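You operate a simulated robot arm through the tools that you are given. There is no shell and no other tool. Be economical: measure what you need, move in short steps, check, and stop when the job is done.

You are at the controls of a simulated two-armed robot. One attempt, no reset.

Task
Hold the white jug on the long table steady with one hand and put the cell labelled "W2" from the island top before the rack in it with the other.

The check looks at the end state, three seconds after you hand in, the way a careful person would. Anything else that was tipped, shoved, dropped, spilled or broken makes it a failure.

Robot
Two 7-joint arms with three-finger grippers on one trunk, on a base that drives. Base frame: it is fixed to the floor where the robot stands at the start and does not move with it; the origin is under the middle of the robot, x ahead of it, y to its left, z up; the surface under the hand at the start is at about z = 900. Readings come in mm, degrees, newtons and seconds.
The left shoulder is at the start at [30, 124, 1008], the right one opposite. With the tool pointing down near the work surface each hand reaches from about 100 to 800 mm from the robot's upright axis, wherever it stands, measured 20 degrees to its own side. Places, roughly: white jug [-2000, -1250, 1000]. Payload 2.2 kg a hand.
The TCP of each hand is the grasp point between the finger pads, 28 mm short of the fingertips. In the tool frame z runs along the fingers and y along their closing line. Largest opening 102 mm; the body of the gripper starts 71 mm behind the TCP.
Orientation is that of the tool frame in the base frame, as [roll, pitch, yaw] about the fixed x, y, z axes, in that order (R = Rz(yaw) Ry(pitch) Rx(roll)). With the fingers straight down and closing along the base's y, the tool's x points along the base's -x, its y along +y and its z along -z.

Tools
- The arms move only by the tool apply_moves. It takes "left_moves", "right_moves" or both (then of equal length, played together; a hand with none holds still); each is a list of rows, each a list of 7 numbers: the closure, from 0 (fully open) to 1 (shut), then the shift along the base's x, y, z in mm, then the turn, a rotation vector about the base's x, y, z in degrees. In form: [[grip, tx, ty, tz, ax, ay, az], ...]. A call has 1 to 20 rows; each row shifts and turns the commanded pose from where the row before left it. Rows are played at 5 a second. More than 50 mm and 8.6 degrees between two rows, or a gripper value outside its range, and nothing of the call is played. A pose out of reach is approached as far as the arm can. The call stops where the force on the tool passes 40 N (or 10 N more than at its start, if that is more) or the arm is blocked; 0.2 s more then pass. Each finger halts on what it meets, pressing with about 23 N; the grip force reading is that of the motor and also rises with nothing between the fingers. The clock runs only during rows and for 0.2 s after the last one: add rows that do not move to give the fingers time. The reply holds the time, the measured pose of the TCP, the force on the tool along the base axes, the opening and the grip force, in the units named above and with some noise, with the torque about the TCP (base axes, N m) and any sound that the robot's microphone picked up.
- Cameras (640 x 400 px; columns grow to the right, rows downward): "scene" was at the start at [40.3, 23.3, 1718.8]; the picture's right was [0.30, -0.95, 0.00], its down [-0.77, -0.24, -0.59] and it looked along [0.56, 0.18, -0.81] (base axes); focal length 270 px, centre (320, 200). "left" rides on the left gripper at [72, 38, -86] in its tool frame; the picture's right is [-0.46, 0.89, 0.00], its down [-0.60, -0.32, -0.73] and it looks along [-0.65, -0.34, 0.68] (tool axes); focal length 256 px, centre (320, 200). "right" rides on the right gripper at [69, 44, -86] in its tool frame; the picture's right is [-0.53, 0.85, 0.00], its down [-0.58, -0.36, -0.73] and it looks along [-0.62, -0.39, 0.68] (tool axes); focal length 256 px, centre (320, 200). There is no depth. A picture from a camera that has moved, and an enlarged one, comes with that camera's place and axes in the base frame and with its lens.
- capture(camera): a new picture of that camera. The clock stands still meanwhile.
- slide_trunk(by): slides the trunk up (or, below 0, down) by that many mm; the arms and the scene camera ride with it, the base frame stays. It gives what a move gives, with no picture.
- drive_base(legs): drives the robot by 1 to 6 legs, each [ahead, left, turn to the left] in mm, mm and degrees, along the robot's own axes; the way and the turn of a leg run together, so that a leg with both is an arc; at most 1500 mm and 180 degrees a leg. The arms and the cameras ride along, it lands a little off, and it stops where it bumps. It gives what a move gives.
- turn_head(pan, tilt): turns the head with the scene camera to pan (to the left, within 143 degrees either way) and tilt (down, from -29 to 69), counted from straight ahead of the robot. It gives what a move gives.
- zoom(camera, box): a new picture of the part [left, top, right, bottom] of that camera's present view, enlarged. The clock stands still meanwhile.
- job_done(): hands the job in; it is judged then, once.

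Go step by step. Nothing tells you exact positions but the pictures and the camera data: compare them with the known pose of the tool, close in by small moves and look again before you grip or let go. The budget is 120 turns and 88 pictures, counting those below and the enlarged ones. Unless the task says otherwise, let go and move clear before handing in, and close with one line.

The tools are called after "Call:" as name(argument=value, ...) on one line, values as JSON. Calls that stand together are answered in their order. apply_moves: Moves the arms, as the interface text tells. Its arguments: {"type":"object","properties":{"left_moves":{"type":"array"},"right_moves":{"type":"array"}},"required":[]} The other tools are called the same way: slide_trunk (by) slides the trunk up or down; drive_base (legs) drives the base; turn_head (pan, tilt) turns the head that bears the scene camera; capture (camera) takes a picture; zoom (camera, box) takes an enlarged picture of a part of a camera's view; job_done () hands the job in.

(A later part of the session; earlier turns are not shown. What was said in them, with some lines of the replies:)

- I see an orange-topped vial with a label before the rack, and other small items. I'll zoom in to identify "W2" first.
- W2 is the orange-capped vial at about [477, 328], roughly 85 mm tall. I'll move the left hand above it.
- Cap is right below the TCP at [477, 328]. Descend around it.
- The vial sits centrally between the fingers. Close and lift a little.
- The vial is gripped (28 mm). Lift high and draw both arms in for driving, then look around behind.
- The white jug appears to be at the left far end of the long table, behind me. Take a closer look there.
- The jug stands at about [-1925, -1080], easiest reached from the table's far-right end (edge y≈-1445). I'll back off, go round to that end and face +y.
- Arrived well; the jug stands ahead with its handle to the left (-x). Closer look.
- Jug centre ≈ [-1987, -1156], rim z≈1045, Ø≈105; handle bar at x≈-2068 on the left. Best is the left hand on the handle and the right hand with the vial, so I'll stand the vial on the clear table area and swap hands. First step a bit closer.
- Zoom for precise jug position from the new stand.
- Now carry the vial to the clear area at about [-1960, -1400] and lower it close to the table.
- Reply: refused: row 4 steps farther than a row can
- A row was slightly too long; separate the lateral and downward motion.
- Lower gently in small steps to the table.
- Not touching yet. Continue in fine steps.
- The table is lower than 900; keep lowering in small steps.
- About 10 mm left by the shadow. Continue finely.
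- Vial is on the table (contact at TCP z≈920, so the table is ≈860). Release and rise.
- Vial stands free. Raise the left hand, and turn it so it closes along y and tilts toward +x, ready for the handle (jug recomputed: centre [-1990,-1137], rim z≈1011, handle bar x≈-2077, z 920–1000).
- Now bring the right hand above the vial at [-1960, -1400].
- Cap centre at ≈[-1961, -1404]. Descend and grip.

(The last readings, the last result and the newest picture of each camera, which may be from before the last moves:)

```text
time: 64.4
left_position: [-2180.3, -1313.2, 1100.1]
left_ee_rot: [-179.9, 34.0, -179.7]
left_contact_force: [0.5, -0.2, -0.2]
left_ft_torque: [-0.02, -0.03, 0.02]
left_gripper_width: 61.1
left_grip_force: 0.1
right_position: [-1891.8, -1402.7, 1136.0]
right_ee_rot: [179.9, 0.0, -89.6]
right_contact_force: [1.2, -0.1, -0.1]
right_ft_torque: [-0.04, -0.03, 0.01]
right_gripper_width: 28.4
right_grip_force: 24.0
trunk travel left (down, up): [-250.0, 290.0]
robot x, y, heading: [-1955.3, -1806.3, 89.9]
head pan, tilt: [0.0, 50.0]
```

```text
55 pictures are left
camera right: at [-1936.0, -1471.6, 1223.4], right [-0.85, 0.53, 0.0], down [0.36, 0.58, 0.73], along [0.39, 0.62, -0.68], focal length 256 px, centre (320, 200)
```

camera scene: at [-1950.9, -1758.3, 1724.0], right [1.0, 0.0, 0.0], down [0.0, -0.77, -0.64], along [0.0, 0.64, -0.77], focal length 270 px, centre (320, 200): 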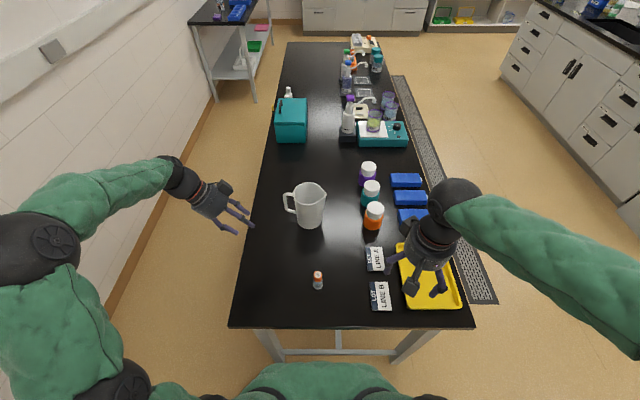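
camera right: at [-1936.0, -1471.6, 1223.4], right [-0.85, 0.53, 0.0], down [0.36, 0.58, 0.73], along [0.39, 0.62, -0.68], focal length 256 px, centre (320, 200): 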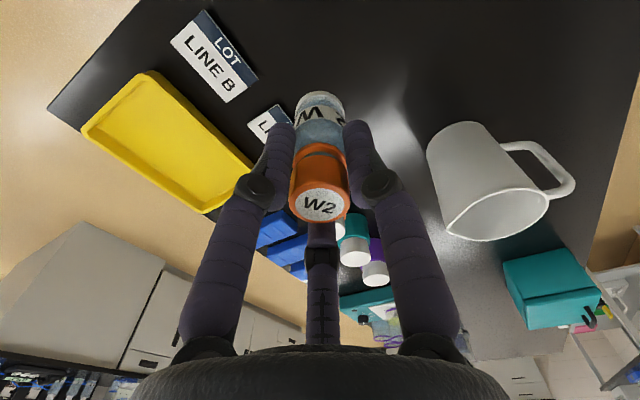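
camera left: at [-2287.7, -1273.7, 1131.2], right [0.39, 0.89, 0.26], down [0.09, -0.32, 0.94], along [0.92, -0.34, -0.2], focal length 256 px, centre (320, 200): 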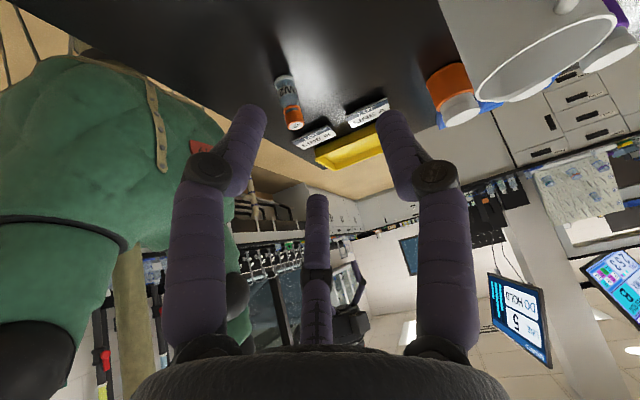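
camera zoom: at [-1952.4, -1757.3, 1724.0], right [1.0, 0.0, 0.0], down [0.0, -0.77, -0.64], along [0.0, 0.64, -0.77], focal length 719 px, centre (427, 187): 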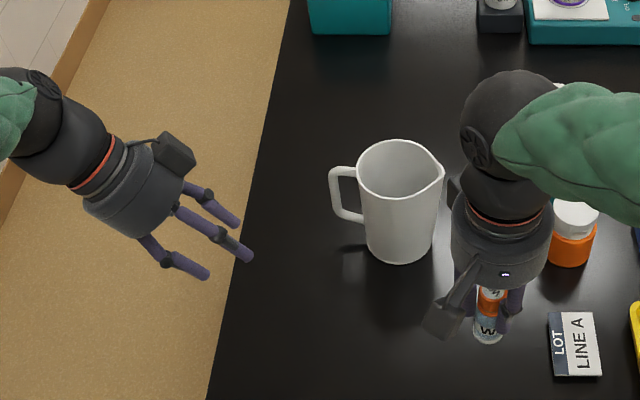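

W2 is in the right hand. Now the left hand goes to the handle: line up at y≈-1132 and advance along the tilted axis partway.

Call:
apply_moves(left_moves=[[0.3, 4.5, 45.5, -1.5, 0, 0, 0], [0.3, 4.5, 45.5, -1.5, 0, 0, 0], [0.3, 4.5, 45.5, -1.5, 0, 0, 0], [0.3, 4.5, 45.5, -1.5, 0, 0, 0], [0.3, 15, 0, -22, 0, 0, 0], [0.3, 15, 0, -22, 0, 0, 0], [0.3, 0, 0, 0, 0, 0, 0]])

Call:
capture(camera="left")

Call:
zoom(camera="scene", box=[200, 140, 360, 240])

```text
time: 66.0
left_position: [-2130.6, -1130.8, 1051.1]
left_ee_rot: [179.9, 34.0, 180.0]
left_contact_force: [-0.4, -0.3, -0.6]
left_ft_torque: [0.02, 0.02, 0.0]
left_gripper_width: 71.4
left_grip_force: 0.0
right_position: [-1891.9, -1403.6, 1137.1]
right_ee_rot: [179.9, 0.0, -89.7]
right_contact_force: [1.2, -0.4, -1.0]
right_ft_torque: [0.02, 0.0, -0.01]
right_gripper_width: 28.5
right_grip_force: 22.9
trunk travel left (down, up): [-250.0, 290.0]
robot x, y, heading: [-1950.0, -1803.3, 90.1]
head pan, tilt: [0.0, 50.0]
```

```text
54 pictures are left
camera left: at [-2238.9, -1092.0, 1081.6], right [0.39, 0.89, 0.26], down [0.09, -0.32, 0.94], along [0.92, -0.34, -0.2], focal length 256 px, centre (320, 200)
```

left: 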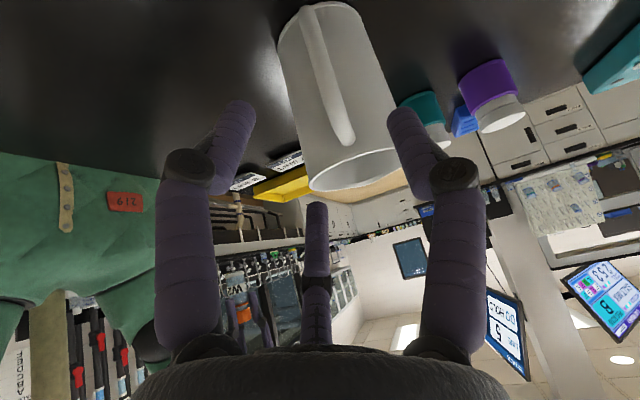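

```text
4.00 times, centred on (280, 190) of scene
camera zoom: at [-1951.6, -1758.7, 1724.1], right [1.0, 0.0, 0.0], down [0.0, -0.77, -0.64], along [0.0, 0.64, -0.77], focal length 1079 px, centre (480, 240)
```

zoom: 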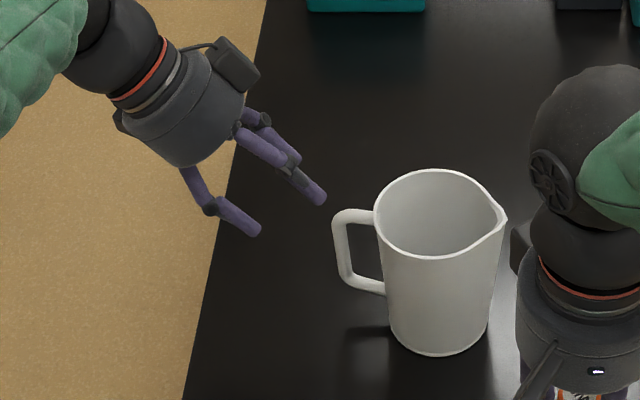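

Handle bar refined to ≈[-2079, -1124, z 920–1005]. Narrow the opening and advance most of the way.

Call:
apply_moves(left_moves=[[0.5, 0, 5.5, 0, 0, 0, 0], [0.6, 0, 0, 0, 0, 0, 0], [0.6, 10, 0, -15, 0, 0, 0], [0.6, 10, 0, -15, 0, 0, 0], [0.6, 10, 0, -15, 0, 0, 0], [0.6, 0, 0, 0, 0, 0, 0]])

Call:
capture(camera="left")

Call:
zoom(camera="scene", box=[220, 150, 348, 230])

```text
time: 67.4
left_position: [-2101.0, -1126.0, 1004.0]
left_ee_rot: [-180.0, 34.1, -180.0]
left_contact_force: [0.7, -0.2, -0.4]
left_ft_torque: [-0.03, 0.02, -0.02]
left_gripper_width: 40.7
left_grip_force: 0.0
right_position: [-1892.5, -1403.3, 1137.0]
right_ee_rot: [179.9, 0.1, -89.8]
right_contact_force: [-0.3, 0.1, -1.7]
right_ft_torque: [0.01, 0.0, -0.02]
right_gripper_width: 28.4
right_grip_force: 23.3
trunk travel left (down, up): [-250.0, 290.0]
robot x, y, heading: [-1950.9, -1805.5, 90.3]
head pan, tilt: [0.0, 50.0]
```

```text
52 pictures are left
camera left: at [-2209.2, -1086.0, 1036.0], right [0.39, 0.89, 0.26], down [0.09, -0.32, 0.94], along [0.92, -0.34, -0.2], focal length 256 px, centre (320, 200)
```

left: 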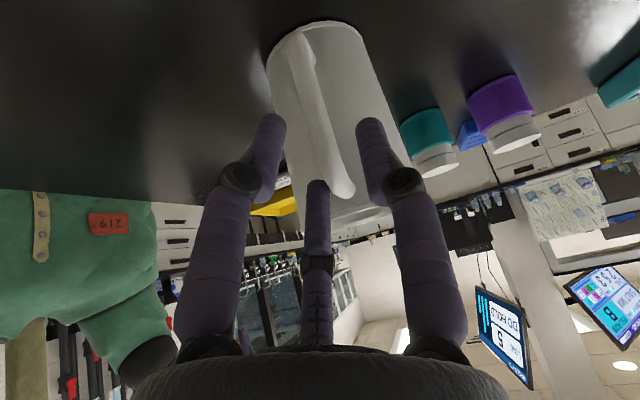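

```text
5.00 times, centred on (284, 190) of scene
camera zoom: at [-1951.7, -1758.2, 1724.0], right [1.0, 0.0, 0.0], down [0.0, -0.77, -0.64], along [0.0, 0.64, -0.77], focal length 1348 px, centre (500, 250)
```

zoom: 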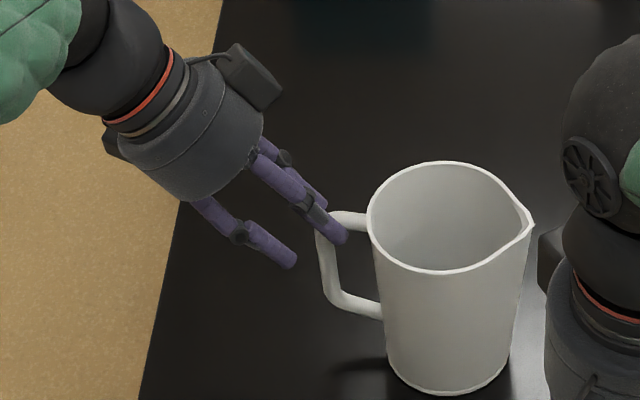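

Handle is between the fingers; nudge +4 in y and advance the rest.

Call:
apply_moves(left_moves=[[0.6, 0, 4, 0, 0, 0, 0], [0.6, 6, 0, -9, 0, 0, 0], [0.6, 6, 0, -9, 0, 0, 0], [0.6, 6, 0, -9, 0, 0, 0], [0.6, 0, 0, 0, 0, 0, 0]])

Call:
capture(camera="left")

Call:
zoom(camera="scene", box=[220, 150, 348, 230])

```text
time: 68.6
left_position: [-2084.2, -1121.0, 978.4]
left_ee_rot: [-179.9, 34.0, 180.0]
left_contact_force: [-0.3, 0.8, -0.2]
left_ft_torque: [0.01, -0.02, 0.0]
left_gripper_width: 40.6
left_grip_force: 0.1
right_position: [-1891.0, -1402.9, 1136.3]
right_ee_rot: [-180.0, -0.1, -89.7]
right_contact_force: [0.1, 1.1, -0.1]
right_ft_torque: [-0.01, -0.03, 0.0]
right_gripper_width: 28.6
right_grip_force: 22.9
trunk travel left (down, up): [-250.0, 290.0]
robot x, y, heading: [-1955.6, -1806.7, 90.1]
head pan, tilt: [0.0, 50.0]
```

```text
50 pictures are left
camera left: at [-2191.7, -1082.1, 1008.8], right [0.39, 0.89, 0.26], down [0.09, -0.32, 0.94], along [0.92, -0.34, -0.2], focal length 256 px, centre (320, 200)
```

left: 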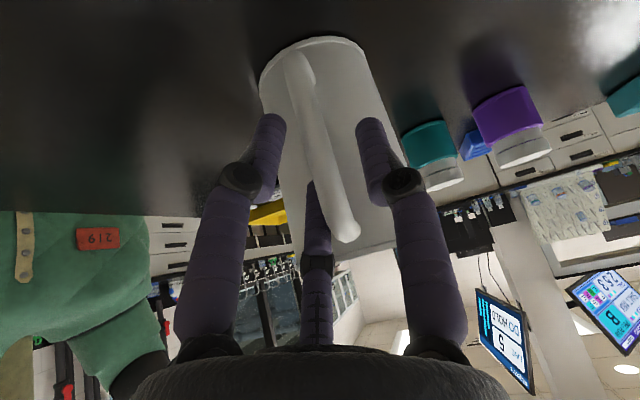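

```text
5.00 times, centred on (284, 190) of scene
camera zoom: at [-1951.6, -1757.9, 1724.0], right [1.0, 0.0, 0.0], down [0.0, -0.77, -0.64], along [0.0, 0.64, -0.77], focal length 1348 px, centre (500, 250)
```

zoom: 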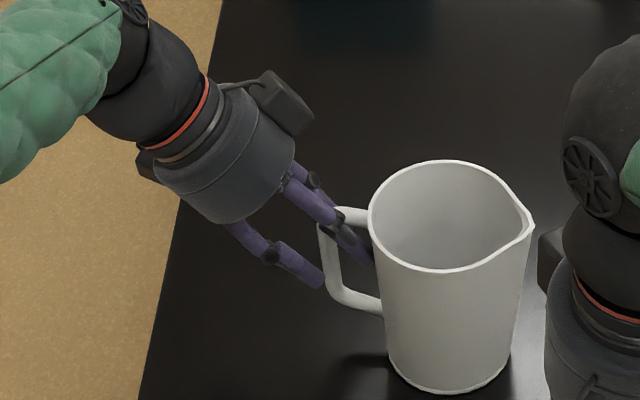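

Bar is ~5 mm toward +y of the TCP; correct, then close gently in stages.

Call:
apply_moves(left_moves=[[0.6, 0, 5, 0, 0, 0, 0], [0.65, 0, 0, 0, 0, 0, 0], [0.7, 0, 0, 0, 0, 0, 0], [0.74, 0, 0, 0, 0, 0, 0], [0.74, 0, 0, 0, 0, 0, 0]])

Call:
capture(camera="left")

```text
time: 69.8
left_position: [-2083.2, -1116.4, 977.4]
left_ee_rot: [180.0, 34.1, -180.0]
left_contact_force: [0.0, -0.9, -0.5]
left_ft_torque: [0.01, -0.01, 0.02]
left_gripper_width: 26.6
left_grip_force: 0.0
right_position: [-1892.5, -1402.2, 1136.8]
right_ee_rot: [-180.0, 0.0, -89.7]
right_contact_force: [-0.5, 0.1, -0.3]
right_ft_torque: [0.0, -0.03, 0.03]
right_gripper_width: 28.4
right_grip_force: 22.7
trunk travel left (down, up): [-250.0, 290.0]
robot x, y, heading: [-1951.0, -1805.3, 90.3]
head pan, tilt: [0.0, 50.0]
```

```text
48 pictures are left
camera left: at [-2191.7, -1077.3, 1008.8], right [0.39, 0.89, 0.26], down [0.09, -0.32, 0.94], along [0.92, -0.34, -0.2], focal length 256 px, centre (320, 200)
```

left: 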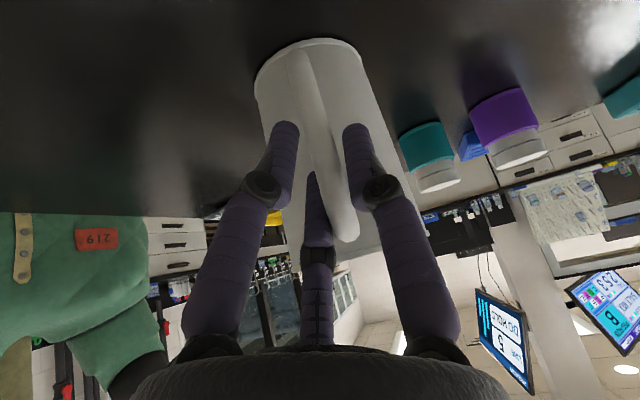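

Call:
apply_moves(left_moves=[[0.74, 0, 3, 0, 0, 0, 0], [0.78, 0, 0, 0, 0, 0, 0], [0.82, 0, 0, 0, 0, 0, 0], [0.82, 0, 0, 0, 0, 0, 0]])

Call:
zoom(camera="left", box=[220, 100, 420, 225])

```text
time: 70.8
left_position: [-2084.8, -1114.0, 977.7]
left_ee_rot: [-179.9, 34.1, 179.9]
left_contact_force: [-0.7, -0.8, -0.2]
left_ft_torque: [-0.03, 0.07, -0.02]
left_gripper_width: 20.1
left_grip_force: 22.6
right_position: [-1890.7, -1402.6, 1136.1]
right_ee_rot: [180.0, 0.0, -89.7]
right_contact_force: [0.2, -0.3, -0.5]
right_ft_torque: [0.01, 0.0, -0.02]
right_gripper_width: 28.3
right_grip_force: 23.0
trunk travel left (down, up): [-250.0, 290.0]
robot x, y, heading: [-1950.9, -1806.4, 90.2]
head pan, tilt: [0.0, 50.0]
```

```text
3.20 times, centred on (320, 162) of left
camera zoom: at [-2191.9, -1074.2, 1008.9], right [0.39, 0.89, 0.26], down [0.09, -0.32, 0.94], along [0.92, -0.34, -0.2], focal length 819 px, centre (320, 320)
```

zoom: 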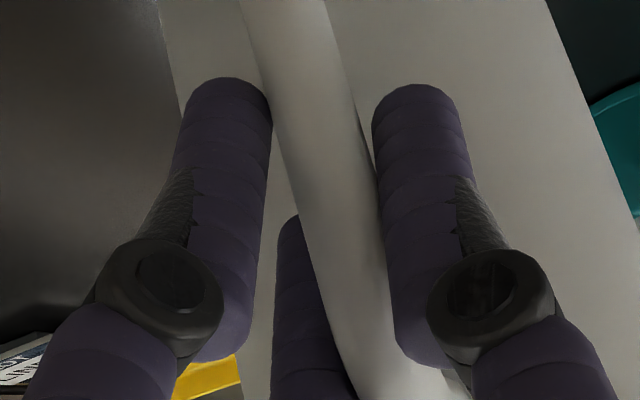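

Handle is gripped (20 mm, 22.6 N). Check the jug, then bring W2 over the opening.

Call:
apply_moves(right_moves=[[1, -10, 45, 5, 0, 0, 0], [1, -15, 45, 5, 0, 0, 0], [1, -15, 45, 5, 0, 0, 0], [1, -15, 45, 0, 0, 0, 0], [1, -15, 45, 0, 0, 0, 0], [1, -15, 35, 0, 0, 0, 0], [1, -12, 8, 0, 0, 0, 0], [1, 0, 0, 0, 0, 0, 0]])

Call:
capture(camera="right")

Call:
zoom(camera="scene", box=[220, 130, 380, 230])

```text
time: 72.6
left_position: [-2083.9, -1114.2, 978.6]
left_ee_rot: [-179.9, 34.0, 180.0]
left_contact_force: [0.3, -0.2, 1.0]
left_ft_torque: [0.0, 0.03, -0.01]
left_gripper_width: 19.7
left_grip_force: 23.1
right_position: [-1989.0, -1133.3, 1150.2]
right_ee_rot: [179.9, -0.1, -89.7]
right_contact_force: [0.0, 0.0, -0.7]
right_ft_torque: [0.0, -0.01, 0.0]
right_gripper_width: 28.3
right_grip_force: 22.6
trunk travel left (down, up): [-250.0, 290.0]
robot x, y, heading: [-1953.7, -1808.5, 90.2]
head pan, tilt: [0.0, 50.0]
```

```text
46 pictures are left
camera right: at [-2032.5, -1203.8, 1238.0], right [-0.85, 0.53, 0.0], down [0.36, 0.58, 0.73], along [0.39, 0.62, -0.68], focal length 256 px, centre (320, 200)
```

right: 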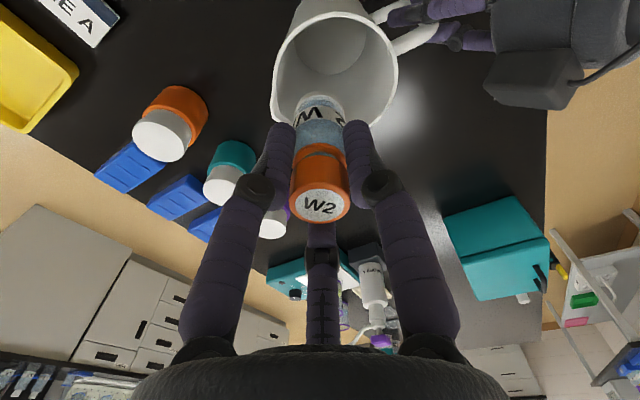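

```text
4.00 times, centred on (300, 180) of scene
camera zoom: at [-1951.3, -1757.6, 1724.0], right [1.0, 0.0, 0.0], down [0.0, -0.77, -0.64], along [0.0, 0.64, -0.77], focal length 1079 px, centre (400, 280)
```

zoom: 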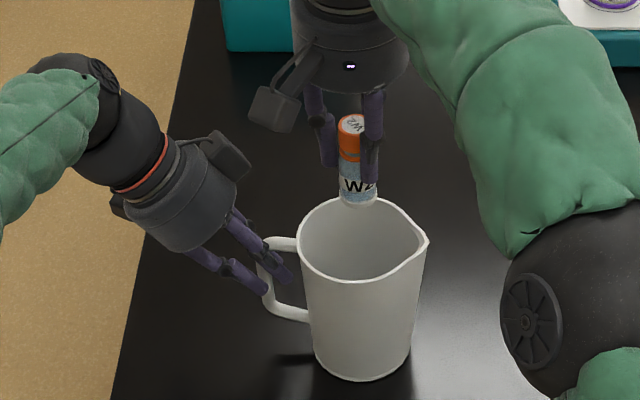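

Rim centre ≈ [-1991, -1121]. Shift and lower so the vial just enters the mouth, then check.

Call:
apply_moves(right_moves=[[1, -2, 12, 0, 0, 0, 0], [1, 0, 0, -25, 0, 0, 0], [1, 0, 0, -25, 0, 0, 0], [1, 0, 0, -20, 0, 0, 0], [1, 0, 0, -15, 0, 0, 0], [1, 0, 0, 0, 0, 0, 0]])

Call:
capture(camera="right")

Call:
zoom(camera="scene", box=[220, 130, 380, 230])

```text
time: 74.0
left_position: [-2083.5, -1114.3, 979.0]
left_ee_rot: [-179.9, 33.9, 180.0]
left_contact_force: [0.3, -0.4, -0.5]
left_ft_torque: [-0.02, 0.1, 0.01]
left_gripper_width: 20.1
left_grip_force: 22.6
right_position: [-1989.5, -1122.6, 1065.9]
right_ee_rot: [179.9, 0.1, -89.7]
right_contact_force: [0.5, 0.3, -1.2]
right_ft_torque: [-0.01, 0.01, 0.02]
right_gripper_width: 28.6
right_grip_force: 23.1
trunk travel left (down, up): [-250.0, 290.0]
robot x, y, heading: [-1951.5, -1805.2, 90.0]
head pan, tilt: [0.0, 50.0]
```

```text
44 pictures are left
camera right: at [-2033.9, -1191.4, 1153.2], right [-0.85, 0.53, 0.0], down [0.36, 0.58, 0.73], along [0.39, 0.62, -0.68], focal length 256 px, centre (320, 200)
```

right: 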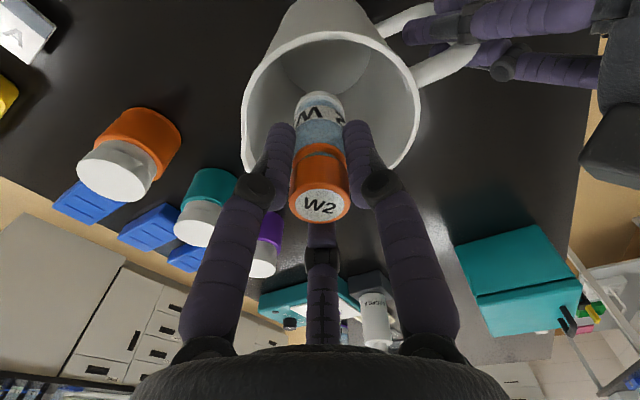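

```text
4.00 times, centred on (300, 180) of scene
camera zoom: at [-1951.4, -1757.6, 1724.0], right [1.0, 0.0, 0.0], down [0.0, -0.77, -0.64], along [0.0, 0.64, -0.77], focal length 1079 px, centre (400, 280)
```

zoom: 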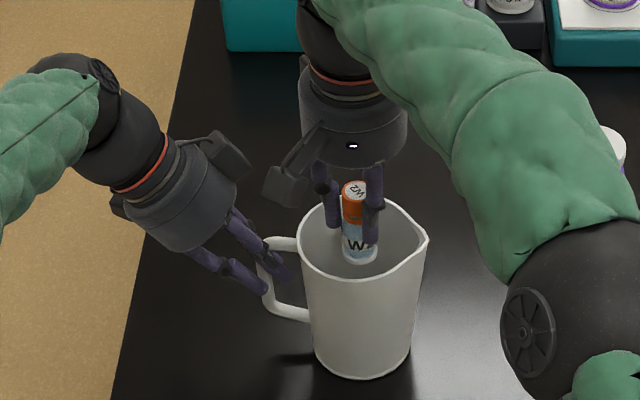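

Vial is entering the mouth, centred within a few mm. Continue down.

Call:
apply_moves(right_moves=[[1, -4, 0, -15, 0, 0, 0], [1, 0, 0, -15, 0, 0, 0], [1, 0, 0, -15, 0, 0, 0], [1, 0, 0, -15, 0, 0, 0], [1, 0, 0, 0, 0, 0, 0]])

Call:
capture(camera="right")

Call:
zoom(camera="scene", box=[220, 130, 380, 230])

```text
time: 75.2
left_position: [-2083.8, -1113.6, 977.7]
left_ee_rot: [180.0, 34.0, 180.0]
left_contact_force: [0.4, 0.3, 0.2]
left_ft_torque: [0.0, 0.07, 0.0]
left_gripper_width: 19.6
left_grip_force: 22.6
right_position: [-1994.3, -1122.9, 1005.0]
right_ee_rot: [-180.0, 0.0, -89.8]
right_contact_force: [-0.6, 0.3, -0.5]
right_ft_torque: [0.0, -0.02, 0.03]
right_gripper_width: 28.7
right_grip_force: 22.4
trunk travel left (down, up): [-250.0, 290.0]
robot x, y, heading: [-1949.5, -1804.8, 90.2]
head pan, tilt: [0.0, 50.0]
```

```text
42 pictures are left
camera right: at [-2037.6, -1191.4, 1093.5], right [-0.85, 0.53, 0.0], down [0.36, 0.58, 0.73], along [0.39, 0.62, -0.68], focal length 256 px, centre (320, 200)
```

right: 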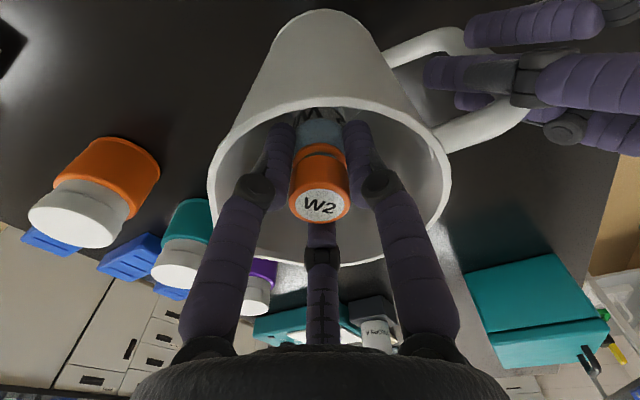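

```text
4.00 times, centred on (300, 180) of scene
camera zoom: at [-1951.6, -1757.6, 1724.0], right [1.0, 0.0, 0.0], down [0.0, -0.77, -0.64], along [0.0, 0.64, -0.77], focal length 1079 px, centre (400, 280)
```

zoom: 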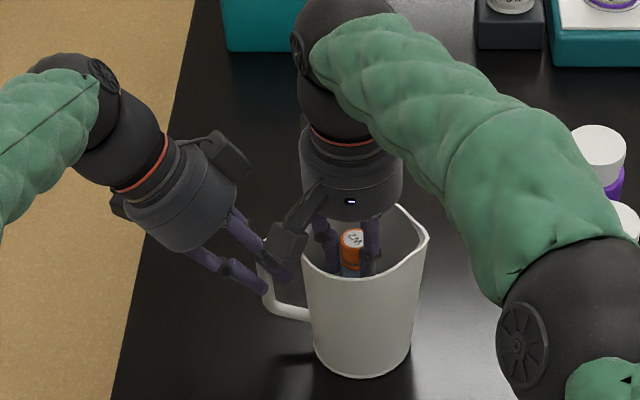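

Clear on all sides. Lower further in small steps.

Call:
apply_moves(right_moves=[[1, 0, 0, -10, 0, 0, 0], [1, 0, 0, -10, 0, 0, 0], [1, 0, 0, -10, 0, 0, 0], [1, 0, 0, -8, 0, 0, 0], [1, 0, 0, -6, 0, 0, 0], [1, 0, 0, 0, 0, 0, 0]])

Call:
capture(camera="right")

Call:
zoom(camera="scene", box=[220, 130, 380, 230])

```text
time: 76.6
left_position: [-2084.3, -1114.0, 977.4]
left_ee_rot: [180.0, 34.1, -180.0]
left_contact_force: [0.5, -0.2, -0.8]
left_ft_torque: [-0.05, 0.08, 0.0]
left_gripper_width: 19.5
left_grip_force: 22.9
right_position: [-1993.6, -1123.9, 962.5]
right_ee_rot: [179.9, 0.0, -89.8]
right_contact_force: [0.5, 0.6, -0.5]
right_ft_torque: [0.0, 0.01, -0.01]
right_gripper_width: 28.5
right_grip_force: 23.2
trunk travel left (down, up): [-250.0, 290.0]
robot x, y, heading: [-1954.5, -1807.4, 90.2]
head pan, tilt: [0.0, 50.0]
```

```text
40 pictures are left
camera right: at [-2037.6, -1192.2, 1049.5], right [-0.85, 0.53, 0.0], down [0.36, 0.58, 0.73], along [0.39, 0.62, -0.68], focal length 256 px, centre (320, 200)
```

right: 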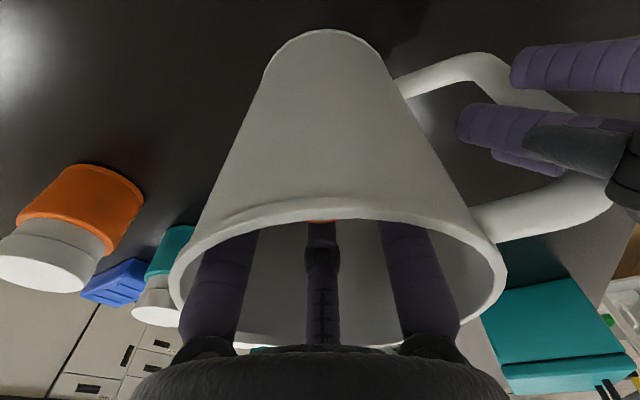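

```text
4.00 times, centred on (300, 180) of scene
camera zoom: at [-1951.5, -1757.6, 1724.0], right [1.0, 0.0, 0.0], down [0.0, -0.77, -0.64], along [0.0, 0.64, -0.77], focal length 1079 px, centre (400, 280)
```

zoom: 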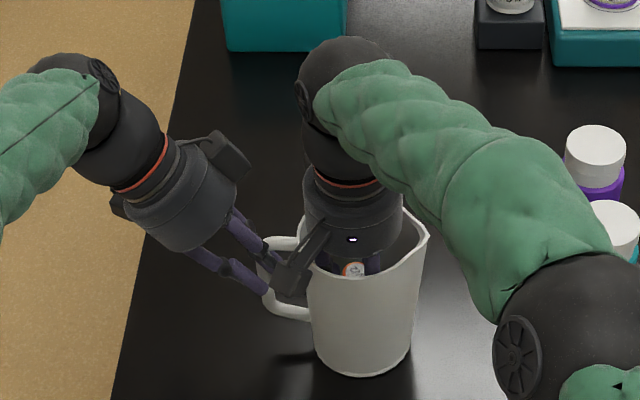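

Lower another few mm watching forces.

Call:
apply_moves(right_moves=[[1, 0, 0, -3, 0, 0, 0], [1, 0, 0, -3, 0, 0, 0], [1, 0, 0, -3, 0, 0, 0], [1, 0, 0, 0, 0, 0, 0]])

Call:
zoom(camera="right", box=[120, 170, 540, 400])

```text
time: 77.6
left_position: [-2084.4, -1114.2, 977.4]
left_ee_rot: [-179.9, 34.0, 180.0]
left_contact_force: [0.3, -1.2, 0.2]
left_ft_torque: [0.01, 0.11, -0.05]
left_gripper_width: 19.6
left_grip_force: 23.1
right_position: [-1993.2, -1122.9, 953.4]
right_ee_rot: [-179.9, 0.0, -89.7]
right_contact_force: [1.1, 0.8, -0.4]
right_ft_torque: [0.0, 0.0, 0.01]
right_gripper_width: 28.7
right_grip_force: 23.1
trunk travel left (down, up): [-250.0, 290.0]
robot x, y, heading: [-1946.6, -1804.9, 90.0]
head pan, tilt: [0.0, 50.0]
```

```text
1.52 times, centred on (330, 285) of right
camera zoom: at [-2037.7, -1192.0, 1040.7], right [-0.85, 0.53, 0.0], down [0.36, 0.58, 0.73], along [0.39, 0.62, -0.68], focal length 390 px, centre (305, 70)
```

zoom: 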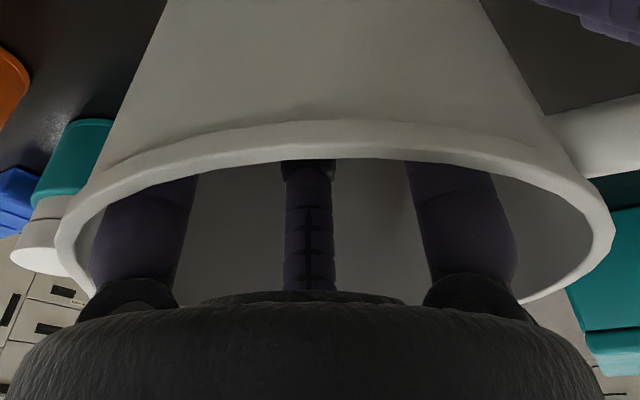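

Vial bottom is ~20 mm above the jug floor. Release gradually.

Call:
apply_moves(right_moves=[[0.73, 0, 0, 0, 0, 0, 0], [0.71, 0, 0, 0, 0, 0, 0], [0.69, 0, 0, 0, 0, 0, 0], [0.66, 0, 0, 0, 0, 0, 0], [0.62, 0, 0, 0, 0, 0, 0], [0.6, 0, 0, 0, 0, 0, 0], [0.6, 0, 0, 0, 0, 0, 0]])

Call:
zoom(camera="scene", box=[220, 130, 380, 230])

```text
time: 79.2
left_position: [-2083.5, -1114.6, 977.2]
left_ee_rot: [-179.9, 34.0, -180.0]
left_contact_force: [8.2, -4.4, 0.4]
left_ft_torque: [0.08, -0.01, -0.23]
left_gripper_width: 19.7
left_grip_force: 23.5
right_position: [-1994.1, -1123.1, 954.2]
right_ee_rot: [180.0, -0.1, -89.8]
right_contact_force: [-6.3, 4.3, 0.9]
right_ft_torque: [-0.14, -0.18, -0.13]
right_gripper_width: 36.7
right_grip_force: 0.1
trunk travel left (down, up): [-250.0, 290.0]
robot x, y, heading: [-1952.4, -1804.1, 90.4]
head pan, tilt: [0.0, 50.0]
```

```text
4.00 times, centred on (300, 180) of scene
camera zoom: at [-1951.4, -1757.7, 1724.0], right [1.0, 0.0, 0.0], down [0.0, -0.77, -0.64], along [0.0, 0.64, -0.77], focal length 1079 px, centre (400, 280)
```

zoom: 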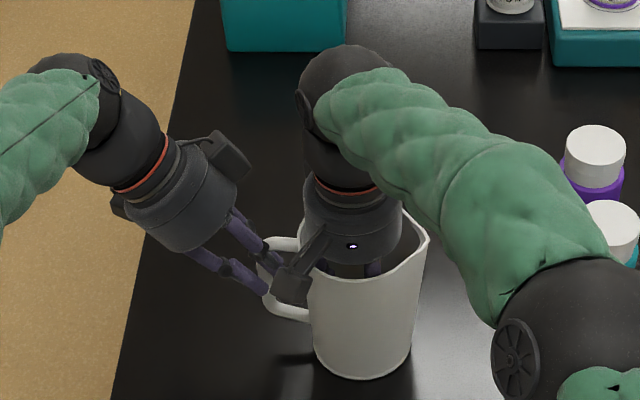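

The vial has dropped; a finger touches the jug wall (6 N). Ease off: close slightly and shift away from the wall, then check forces.

Call:
apply_moves(right_moves=[[0.66, -1, 1, 0, 0, 0, 0], [0.67, -1.5, 1, 0, 0, 0, 0], [0.67, 0, 0, 0, 0, 0, 0]])

```text
time: 80.0
left_position: [-2083.6, -1112.8, 977.9]
left_ee_rot: [180.0, 34.1, -179.9]
left_contact_force: [-0.1, 0.1, -1.2]
left_ft_torque: [0.0, 0.13, -0.02]
left_gripper_width: 19.7
left_grip_force: 22.3
right_position: [-1996.9, -1120.7, 952.8]
right_ee_rot: [180.0, -0.1, -89.7]
right_contact_force: [0.4, 0.4, -0.5]
right_ft_torque: [-0.01, 0.0, -0.03]
right_gripper_width: 33.9
right_grip_force: 0.8
trunk travel left (down, up): [-250.0, 290.0]
robot x, y, heading: [-1950.6, -1805.3, 90.2]
head pan, tilt: [0.0, 50.0]
```

Contact gone. Rise straight up slowly.

Call:
apply_moves(right_moves=[[0.67, 0, 0, 6, 0, 0, 0], [0.67, 0, 0, 8, 0, 0, 0], [0.67, 0, 0, 10, 0, 0, 0], [0.67, 0, 0, 0, 0, 0, 0]])

Call:
zoom(camera="scene", box=[220, 130, 380, 230])

Call:
capture(camera="right")

```text
time: 81.0
left_position: [-2084.1, -1114.2, 977.0]
left_ee_rot: [179.9, 33.9, -179.9]
left_contact_force: [0.7, 0.7, -0.5]
left_ft_torque: [0.02, 0.13, -0.01]
left_gripper_width: 19.5
left_grip_force: 22.6
right_position: [-1997.0, -1121.8, 978.8]
right_ee_rot: [-179.9, 0.0, -89.8]
right_contact_force: [0.5, 0.2, -0.2]
right_ft_torque: [0.0, -0.03, 0.01]
right_gripper_width: 33.7
right_grip_force: 0.0
trunk travel left (down, up): [-250.0, 290.0]
robot x, y, heading: [-1949.9, -1803.8, 90.0]
head pan, tilt: [0.0, 50.0]
```

```text
4.00 times, centred on (300, 180) of scene
camera zoom: at [-1951.6, -1757.5, 1724.0], right [1.0, 0.0, 0.0], down [0.0, -0.77, -0.64], along [0.0, 0.64, -0.77], focal length 1079 px, centre (400, 280)
```

zoom: 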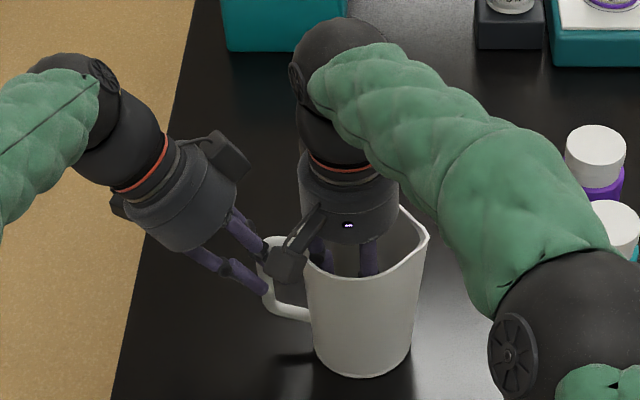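

```text
35 pictures are left
camera right: at [-2040.7, -1190.1, 1064.8], right [-0.85, 0.53, 0.0], down [0.36, 0.58, 0.73], along [0.39, 0.62, -0.68], focal length 256 px, centre (320, 200)
```

right: 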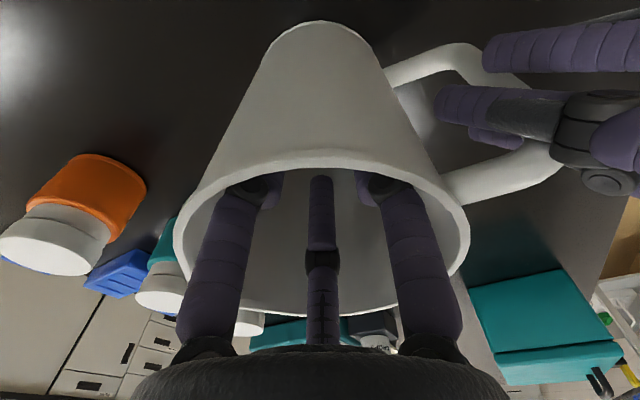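

The vial is no longer in the fingers. Continue up out of the jug and then back toward the right.

Call:
apply_moves(right_moves=[[0.67, 2, 0, 15, 0, 0, 0], [0.67, 2, 0, 25, 0, 0, 0], [0.67, 0, 0, 30, 0, 0, 0], [0.67, 0, 0, 40, 0, 0, 0], [0.67, 0, 0, 40, 0, 0, 0], [0.67, 0, 0, 40, 0, 0, 0], [0.67, 30, -35, 0, 0, 0, 0], [0.67, 30, -35, 0, 0, 0, 0], [0.67, 30, -35, 0, 0, 0, 0], [0.67, 30, -35, 0, 0, 0, 0], [0.67, 30, -35, 0, 0, 0, 0], [0.67, 30, -35, 0, 0, 0, 0], [0.67, 0, 0, 0, 0, 0, 0]])

Call:
zoom(camera="scene", box=[220, 130, 380, 230])

```text
time: 83.8
left_position: [-2084.6, -1113.3, 978.7]
left_ee_rot: [179.9, 34.0, -179.8]
left_contact_force: [0.3, 0.1, -0.4]
left_ft_torque: [-0.02, 0.09, 0.03]
left_gripper_width: 19.5
left_grip_force: 22.7
right_position: [-1812.7, -1331.1, 1167.2]
right_ee_rot: [-180.0, -0.1, -89.8]
right_contact_force: [0.0, 0.6, -0.4]
right_ft_torque: [-0.02, -0.01, 0.01]
right_gripper_width: 33.8
right_grip_force: 0.1
trunk travel left (down, up): [-250.0, 290.0]
robot x, y, heading: [-1950.0, -1808.8, 89.9]
head pan, tilt: [0.0, 50.0]
```

```text
4.00 times, centred on (300, 180) of scene
camera zoom: at [-1952.0, -1757.0, 1724.0], right [1.0, 0.0, 0.0], down [0.0, -0.77, -0.64], along [0.0, 0.64, -0.77], focal length 1079 px, centre (400, 280)
```

zoom: 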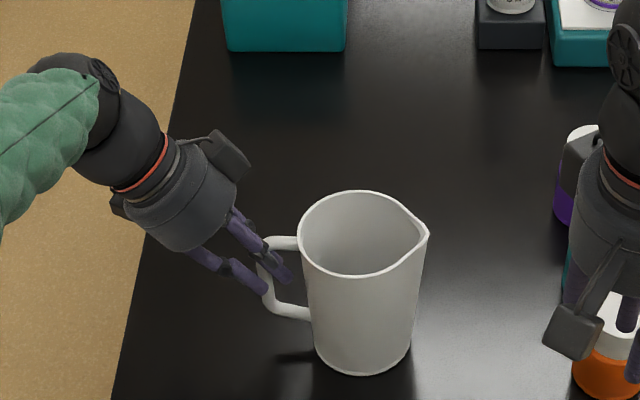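

Right hand clear. Release the handle gently and check forces.

Call:
apply_moves(left_moves=[[0.79, 0, 0, 0, 0, 0, 0], [0.76, 0, 0, 0, 0, 0, 0], [0.72, 0, 0, 0, 0, 0, 0], [0.68, 0, 0, 0, 0, 0, 0], [0.65, 0, 0, 0, 0, 0, 0], [0.65, 0, 0, 0, 0, 0, 0]])

Call:
capture(camera="left")

Call:
zoom(camera="scene", box=[220, 130, 380, 230])

```text
time: 85.2
left_position: [-2083.3, -1114.0, 977.5]
left_ee_rot: [-180.0, 34.0, -180.0]
left_contact_force: [0.7, 0.0, 0.7]
left_ft_torque: [-0.01, 0.0, -0.01]
left_gripper_width: 35.6
left_grip_force: 0.1
right_position: [-1812.0, -1330.7, 1168.7]
right_ee_rot: [179.9, -0.1, -89.7]
right_contact_force: [-0.6, -0.2, -1.6]
right_ft_torque: [0.01, 0.04, 0.0]
right_gripper_width: 33.7
right_grip_force: 0.1
trunk travel left (down, up): [-250.0, 290.0]
robot x, y, heading: [-1949.9, -1804.4, 90.2]
head pan, tilt: [0.0, 50.0]
```

```text
33 pictures are left
camera left: at [-2191.9, -1074.2, 1009.0], right [0.39, 0.89, 0.26], down [0.09, -0.32, 0.94], along [0.92, -0.34, -0.2], focal length 256 px, centre (320, 200)
```

left: 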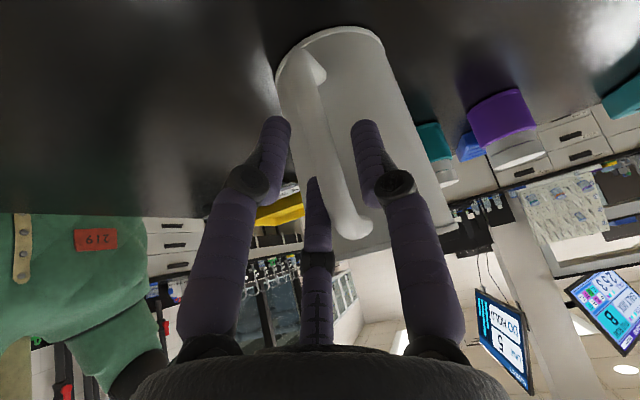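

```text
4.00 times, centred on (300, 180) of scene
camera zoom: at [-1951.4, -1757.8, 1724.0], right [1.0, 0.0, 0.0], down [0.0, -0.77, -0.64], along [0.0, 0.64, -0.77], focal length 1079 px, centre (400, 280)
```

zoom: 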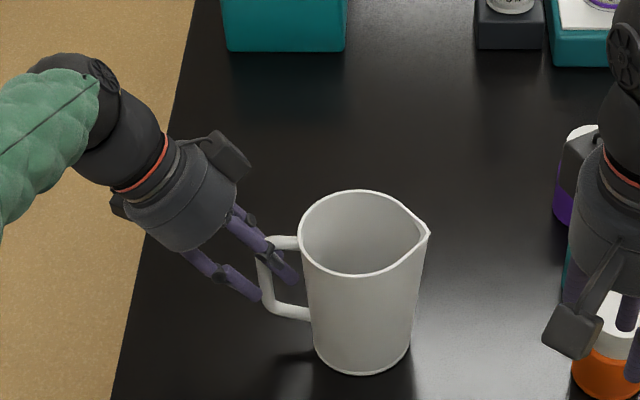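

Handle released without force. Retract the left hand back along its axis.

Call:
apply_moves(left_moves=[[0.62, 0, 2, 0, 0, 0, 0], [0.62, -5.6, 0, 8.3, 0, 0, 0], [0.62, -8, 0, 12, 0, 0, 0], [0.62, -11, 0, 17, 0, 0, 0], [0.62, -17, 0, 25, 0, 0, 0], [0.62, -20, 0, 30, 0, 0, 0], [0.62, -20, 0, 30, 0, 0, 0], [0.62, -20, -30, 20, 0, 0, 0], [0.62, -10, -40, 0, 0, 0, 0], [0.62, -10, -40, 0, 0, 0, 0], [0.62, 0, 0, 0, 0, 0, 0]])

Call:
zoom(camera="scene", box=[220, 130, 380, 230])

```text
time: 87.6
left_position: [-2205.1, -1219.9, 1120.2]
left_ee_rot: [180.0, 34.0, -179.9]
left_contact_force: [0.1, -0.1, -0.1]
left_ft_torque: [-0.02, -0.02, -0.02]
left_gripper_width: 38.8
left_grip_force: 0.1
right_position: [-1812.0, -1330.9, 1167.0]
right_ee_rot: [179.9, -0.1, -89.8]
right_contact_force: [0.3, 0.7, -0.6]
right_ft_torque: [-0.04, 0.02, -0.02]
right_gripper_width: 33.5
right_grip_force: 0.0
trunk travel left (down, up): [-250.0, 290.0]
robot x, y, heading: [-1950.6, -1805.0, 90.1]
head pan, tilt: [0.0, 50.0]
```

```text
4.00 times, centred on (300, 180) of scene
camera zoom: at [-1951.2, -1756.3, 1723.9], right [1.0, 0.0, 0.0], down [0.0, -0.77, -0.64], along [0.0, 0.64, -0.77], focal length 1079 px, centre (400, 280)
```

zoom: 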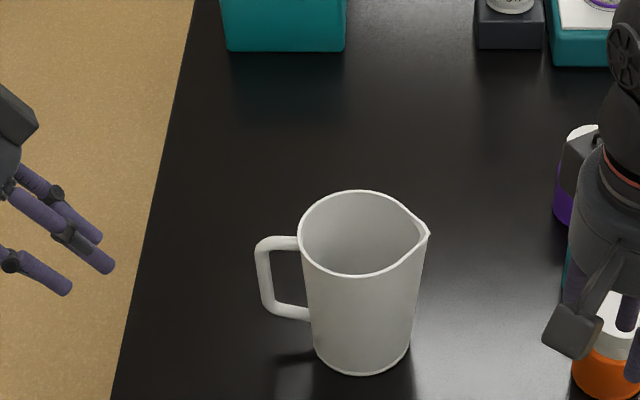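

The jug stands freely. Raise the trunk to look into it and confirm the vial.

Call:
slide_trunk(by=285)

Call:
turn_head(pan=0, tilt=60)

Call:
zoom(camera="scene", box=[240, 110, 400, 210])

Call:
capture(camera="scene")

```text
time: 90.5
left_position: [-2206.0, -1220.5, 1405.8]
left_ee_rot: [-179.8, 34.0, 180.0]
left_contact_force: [-0.2, -0.2, -0.5]
left_ft_torque: [-0.03, 0.01, 0.0]
left_gripper_width: 38.9
left_grip_force: 0.0
right_position: [-1812.6, -1330.6, 1452.8]
right_ee_rot: [-180.0, -0.1, -89.6]
right_contact_force: [-0.9, 0.1, -0.3]
right_ft_torque: [-0.03, 0.01, 0.01]
right_gripper_width: 33.8
right_grip_force: 0.0
trunk travel left (down, up): [-535.0, 5.0]
robot x, y, heading: [-1952.0, -1808.9, 90.1]
head pan, tilt: [0.0, 50.0]
```

```text
time: 91.2
left_position: [-2204.6, -1221.1, 1404.6]
left_ee_rot: [180.0, 34.0, 179.9]
left_contact_force: [-0.2, 1.2, 0.3]
left_ft_torque: [0.0, 0.0, 0.05]
left_gripper_width: 38.7
left_grip_force: 0.1
right_position: [-1812.1, -1330.8, 1452.9]
right_ee_rot: [180.0, -0.1, -89.8]
right_contact_force: [-0.2, 0.8, 0.8]
right_ft_torque: [0.0, 0.02, -0.02]
right_gripper_width: 33.6
right_grip_force: 0.1
trunk travel left (down, up): [-535.0, 5.0]
robot x, y, heading: [-1957.2, -1803.6, 90.0]
head pan, tilt: [0.0, 60.0]
```

```text
4.00 times, centred on (320, 160) of scene
camera zoom: at [-1951.5, -1768.0, 1996.5], right [1.0, 0.0, 0.0], down [0.0, -0.87, -0.5], along [0.0, 0.5, -0.87], focal length 1079 px, centre (320, 360)
```

zoom: 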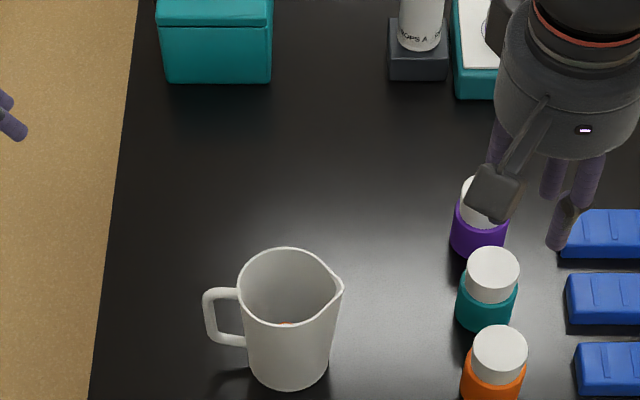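

```text
29 pictures are left
camera scene: at [-1951.5, -1768.0, 1996.5], right [1.0, 0.0, 0.0], down [0.0, -0.87, -0.5], along [0.0, 0.5, -0.87], focal length 270 px, centre (320, 200)
```

scene: 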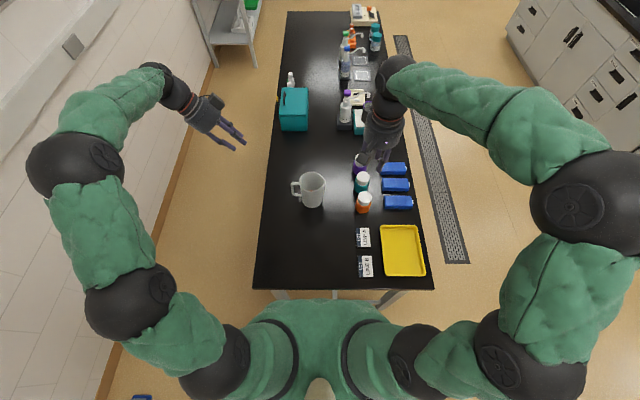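

The orange cap's edge shows inside the jug. The jug stands upright, both hands are clear, and nothing else has been disturbed, so I'm handing in.

Call:
job_done()

```text
The job is handed in.
```

The W2 cell is in the white jug on the long table: I held the jug by its handle with the left hand and lowered the cell in with the right, letting it drop the last 20 mm or so, then released both.
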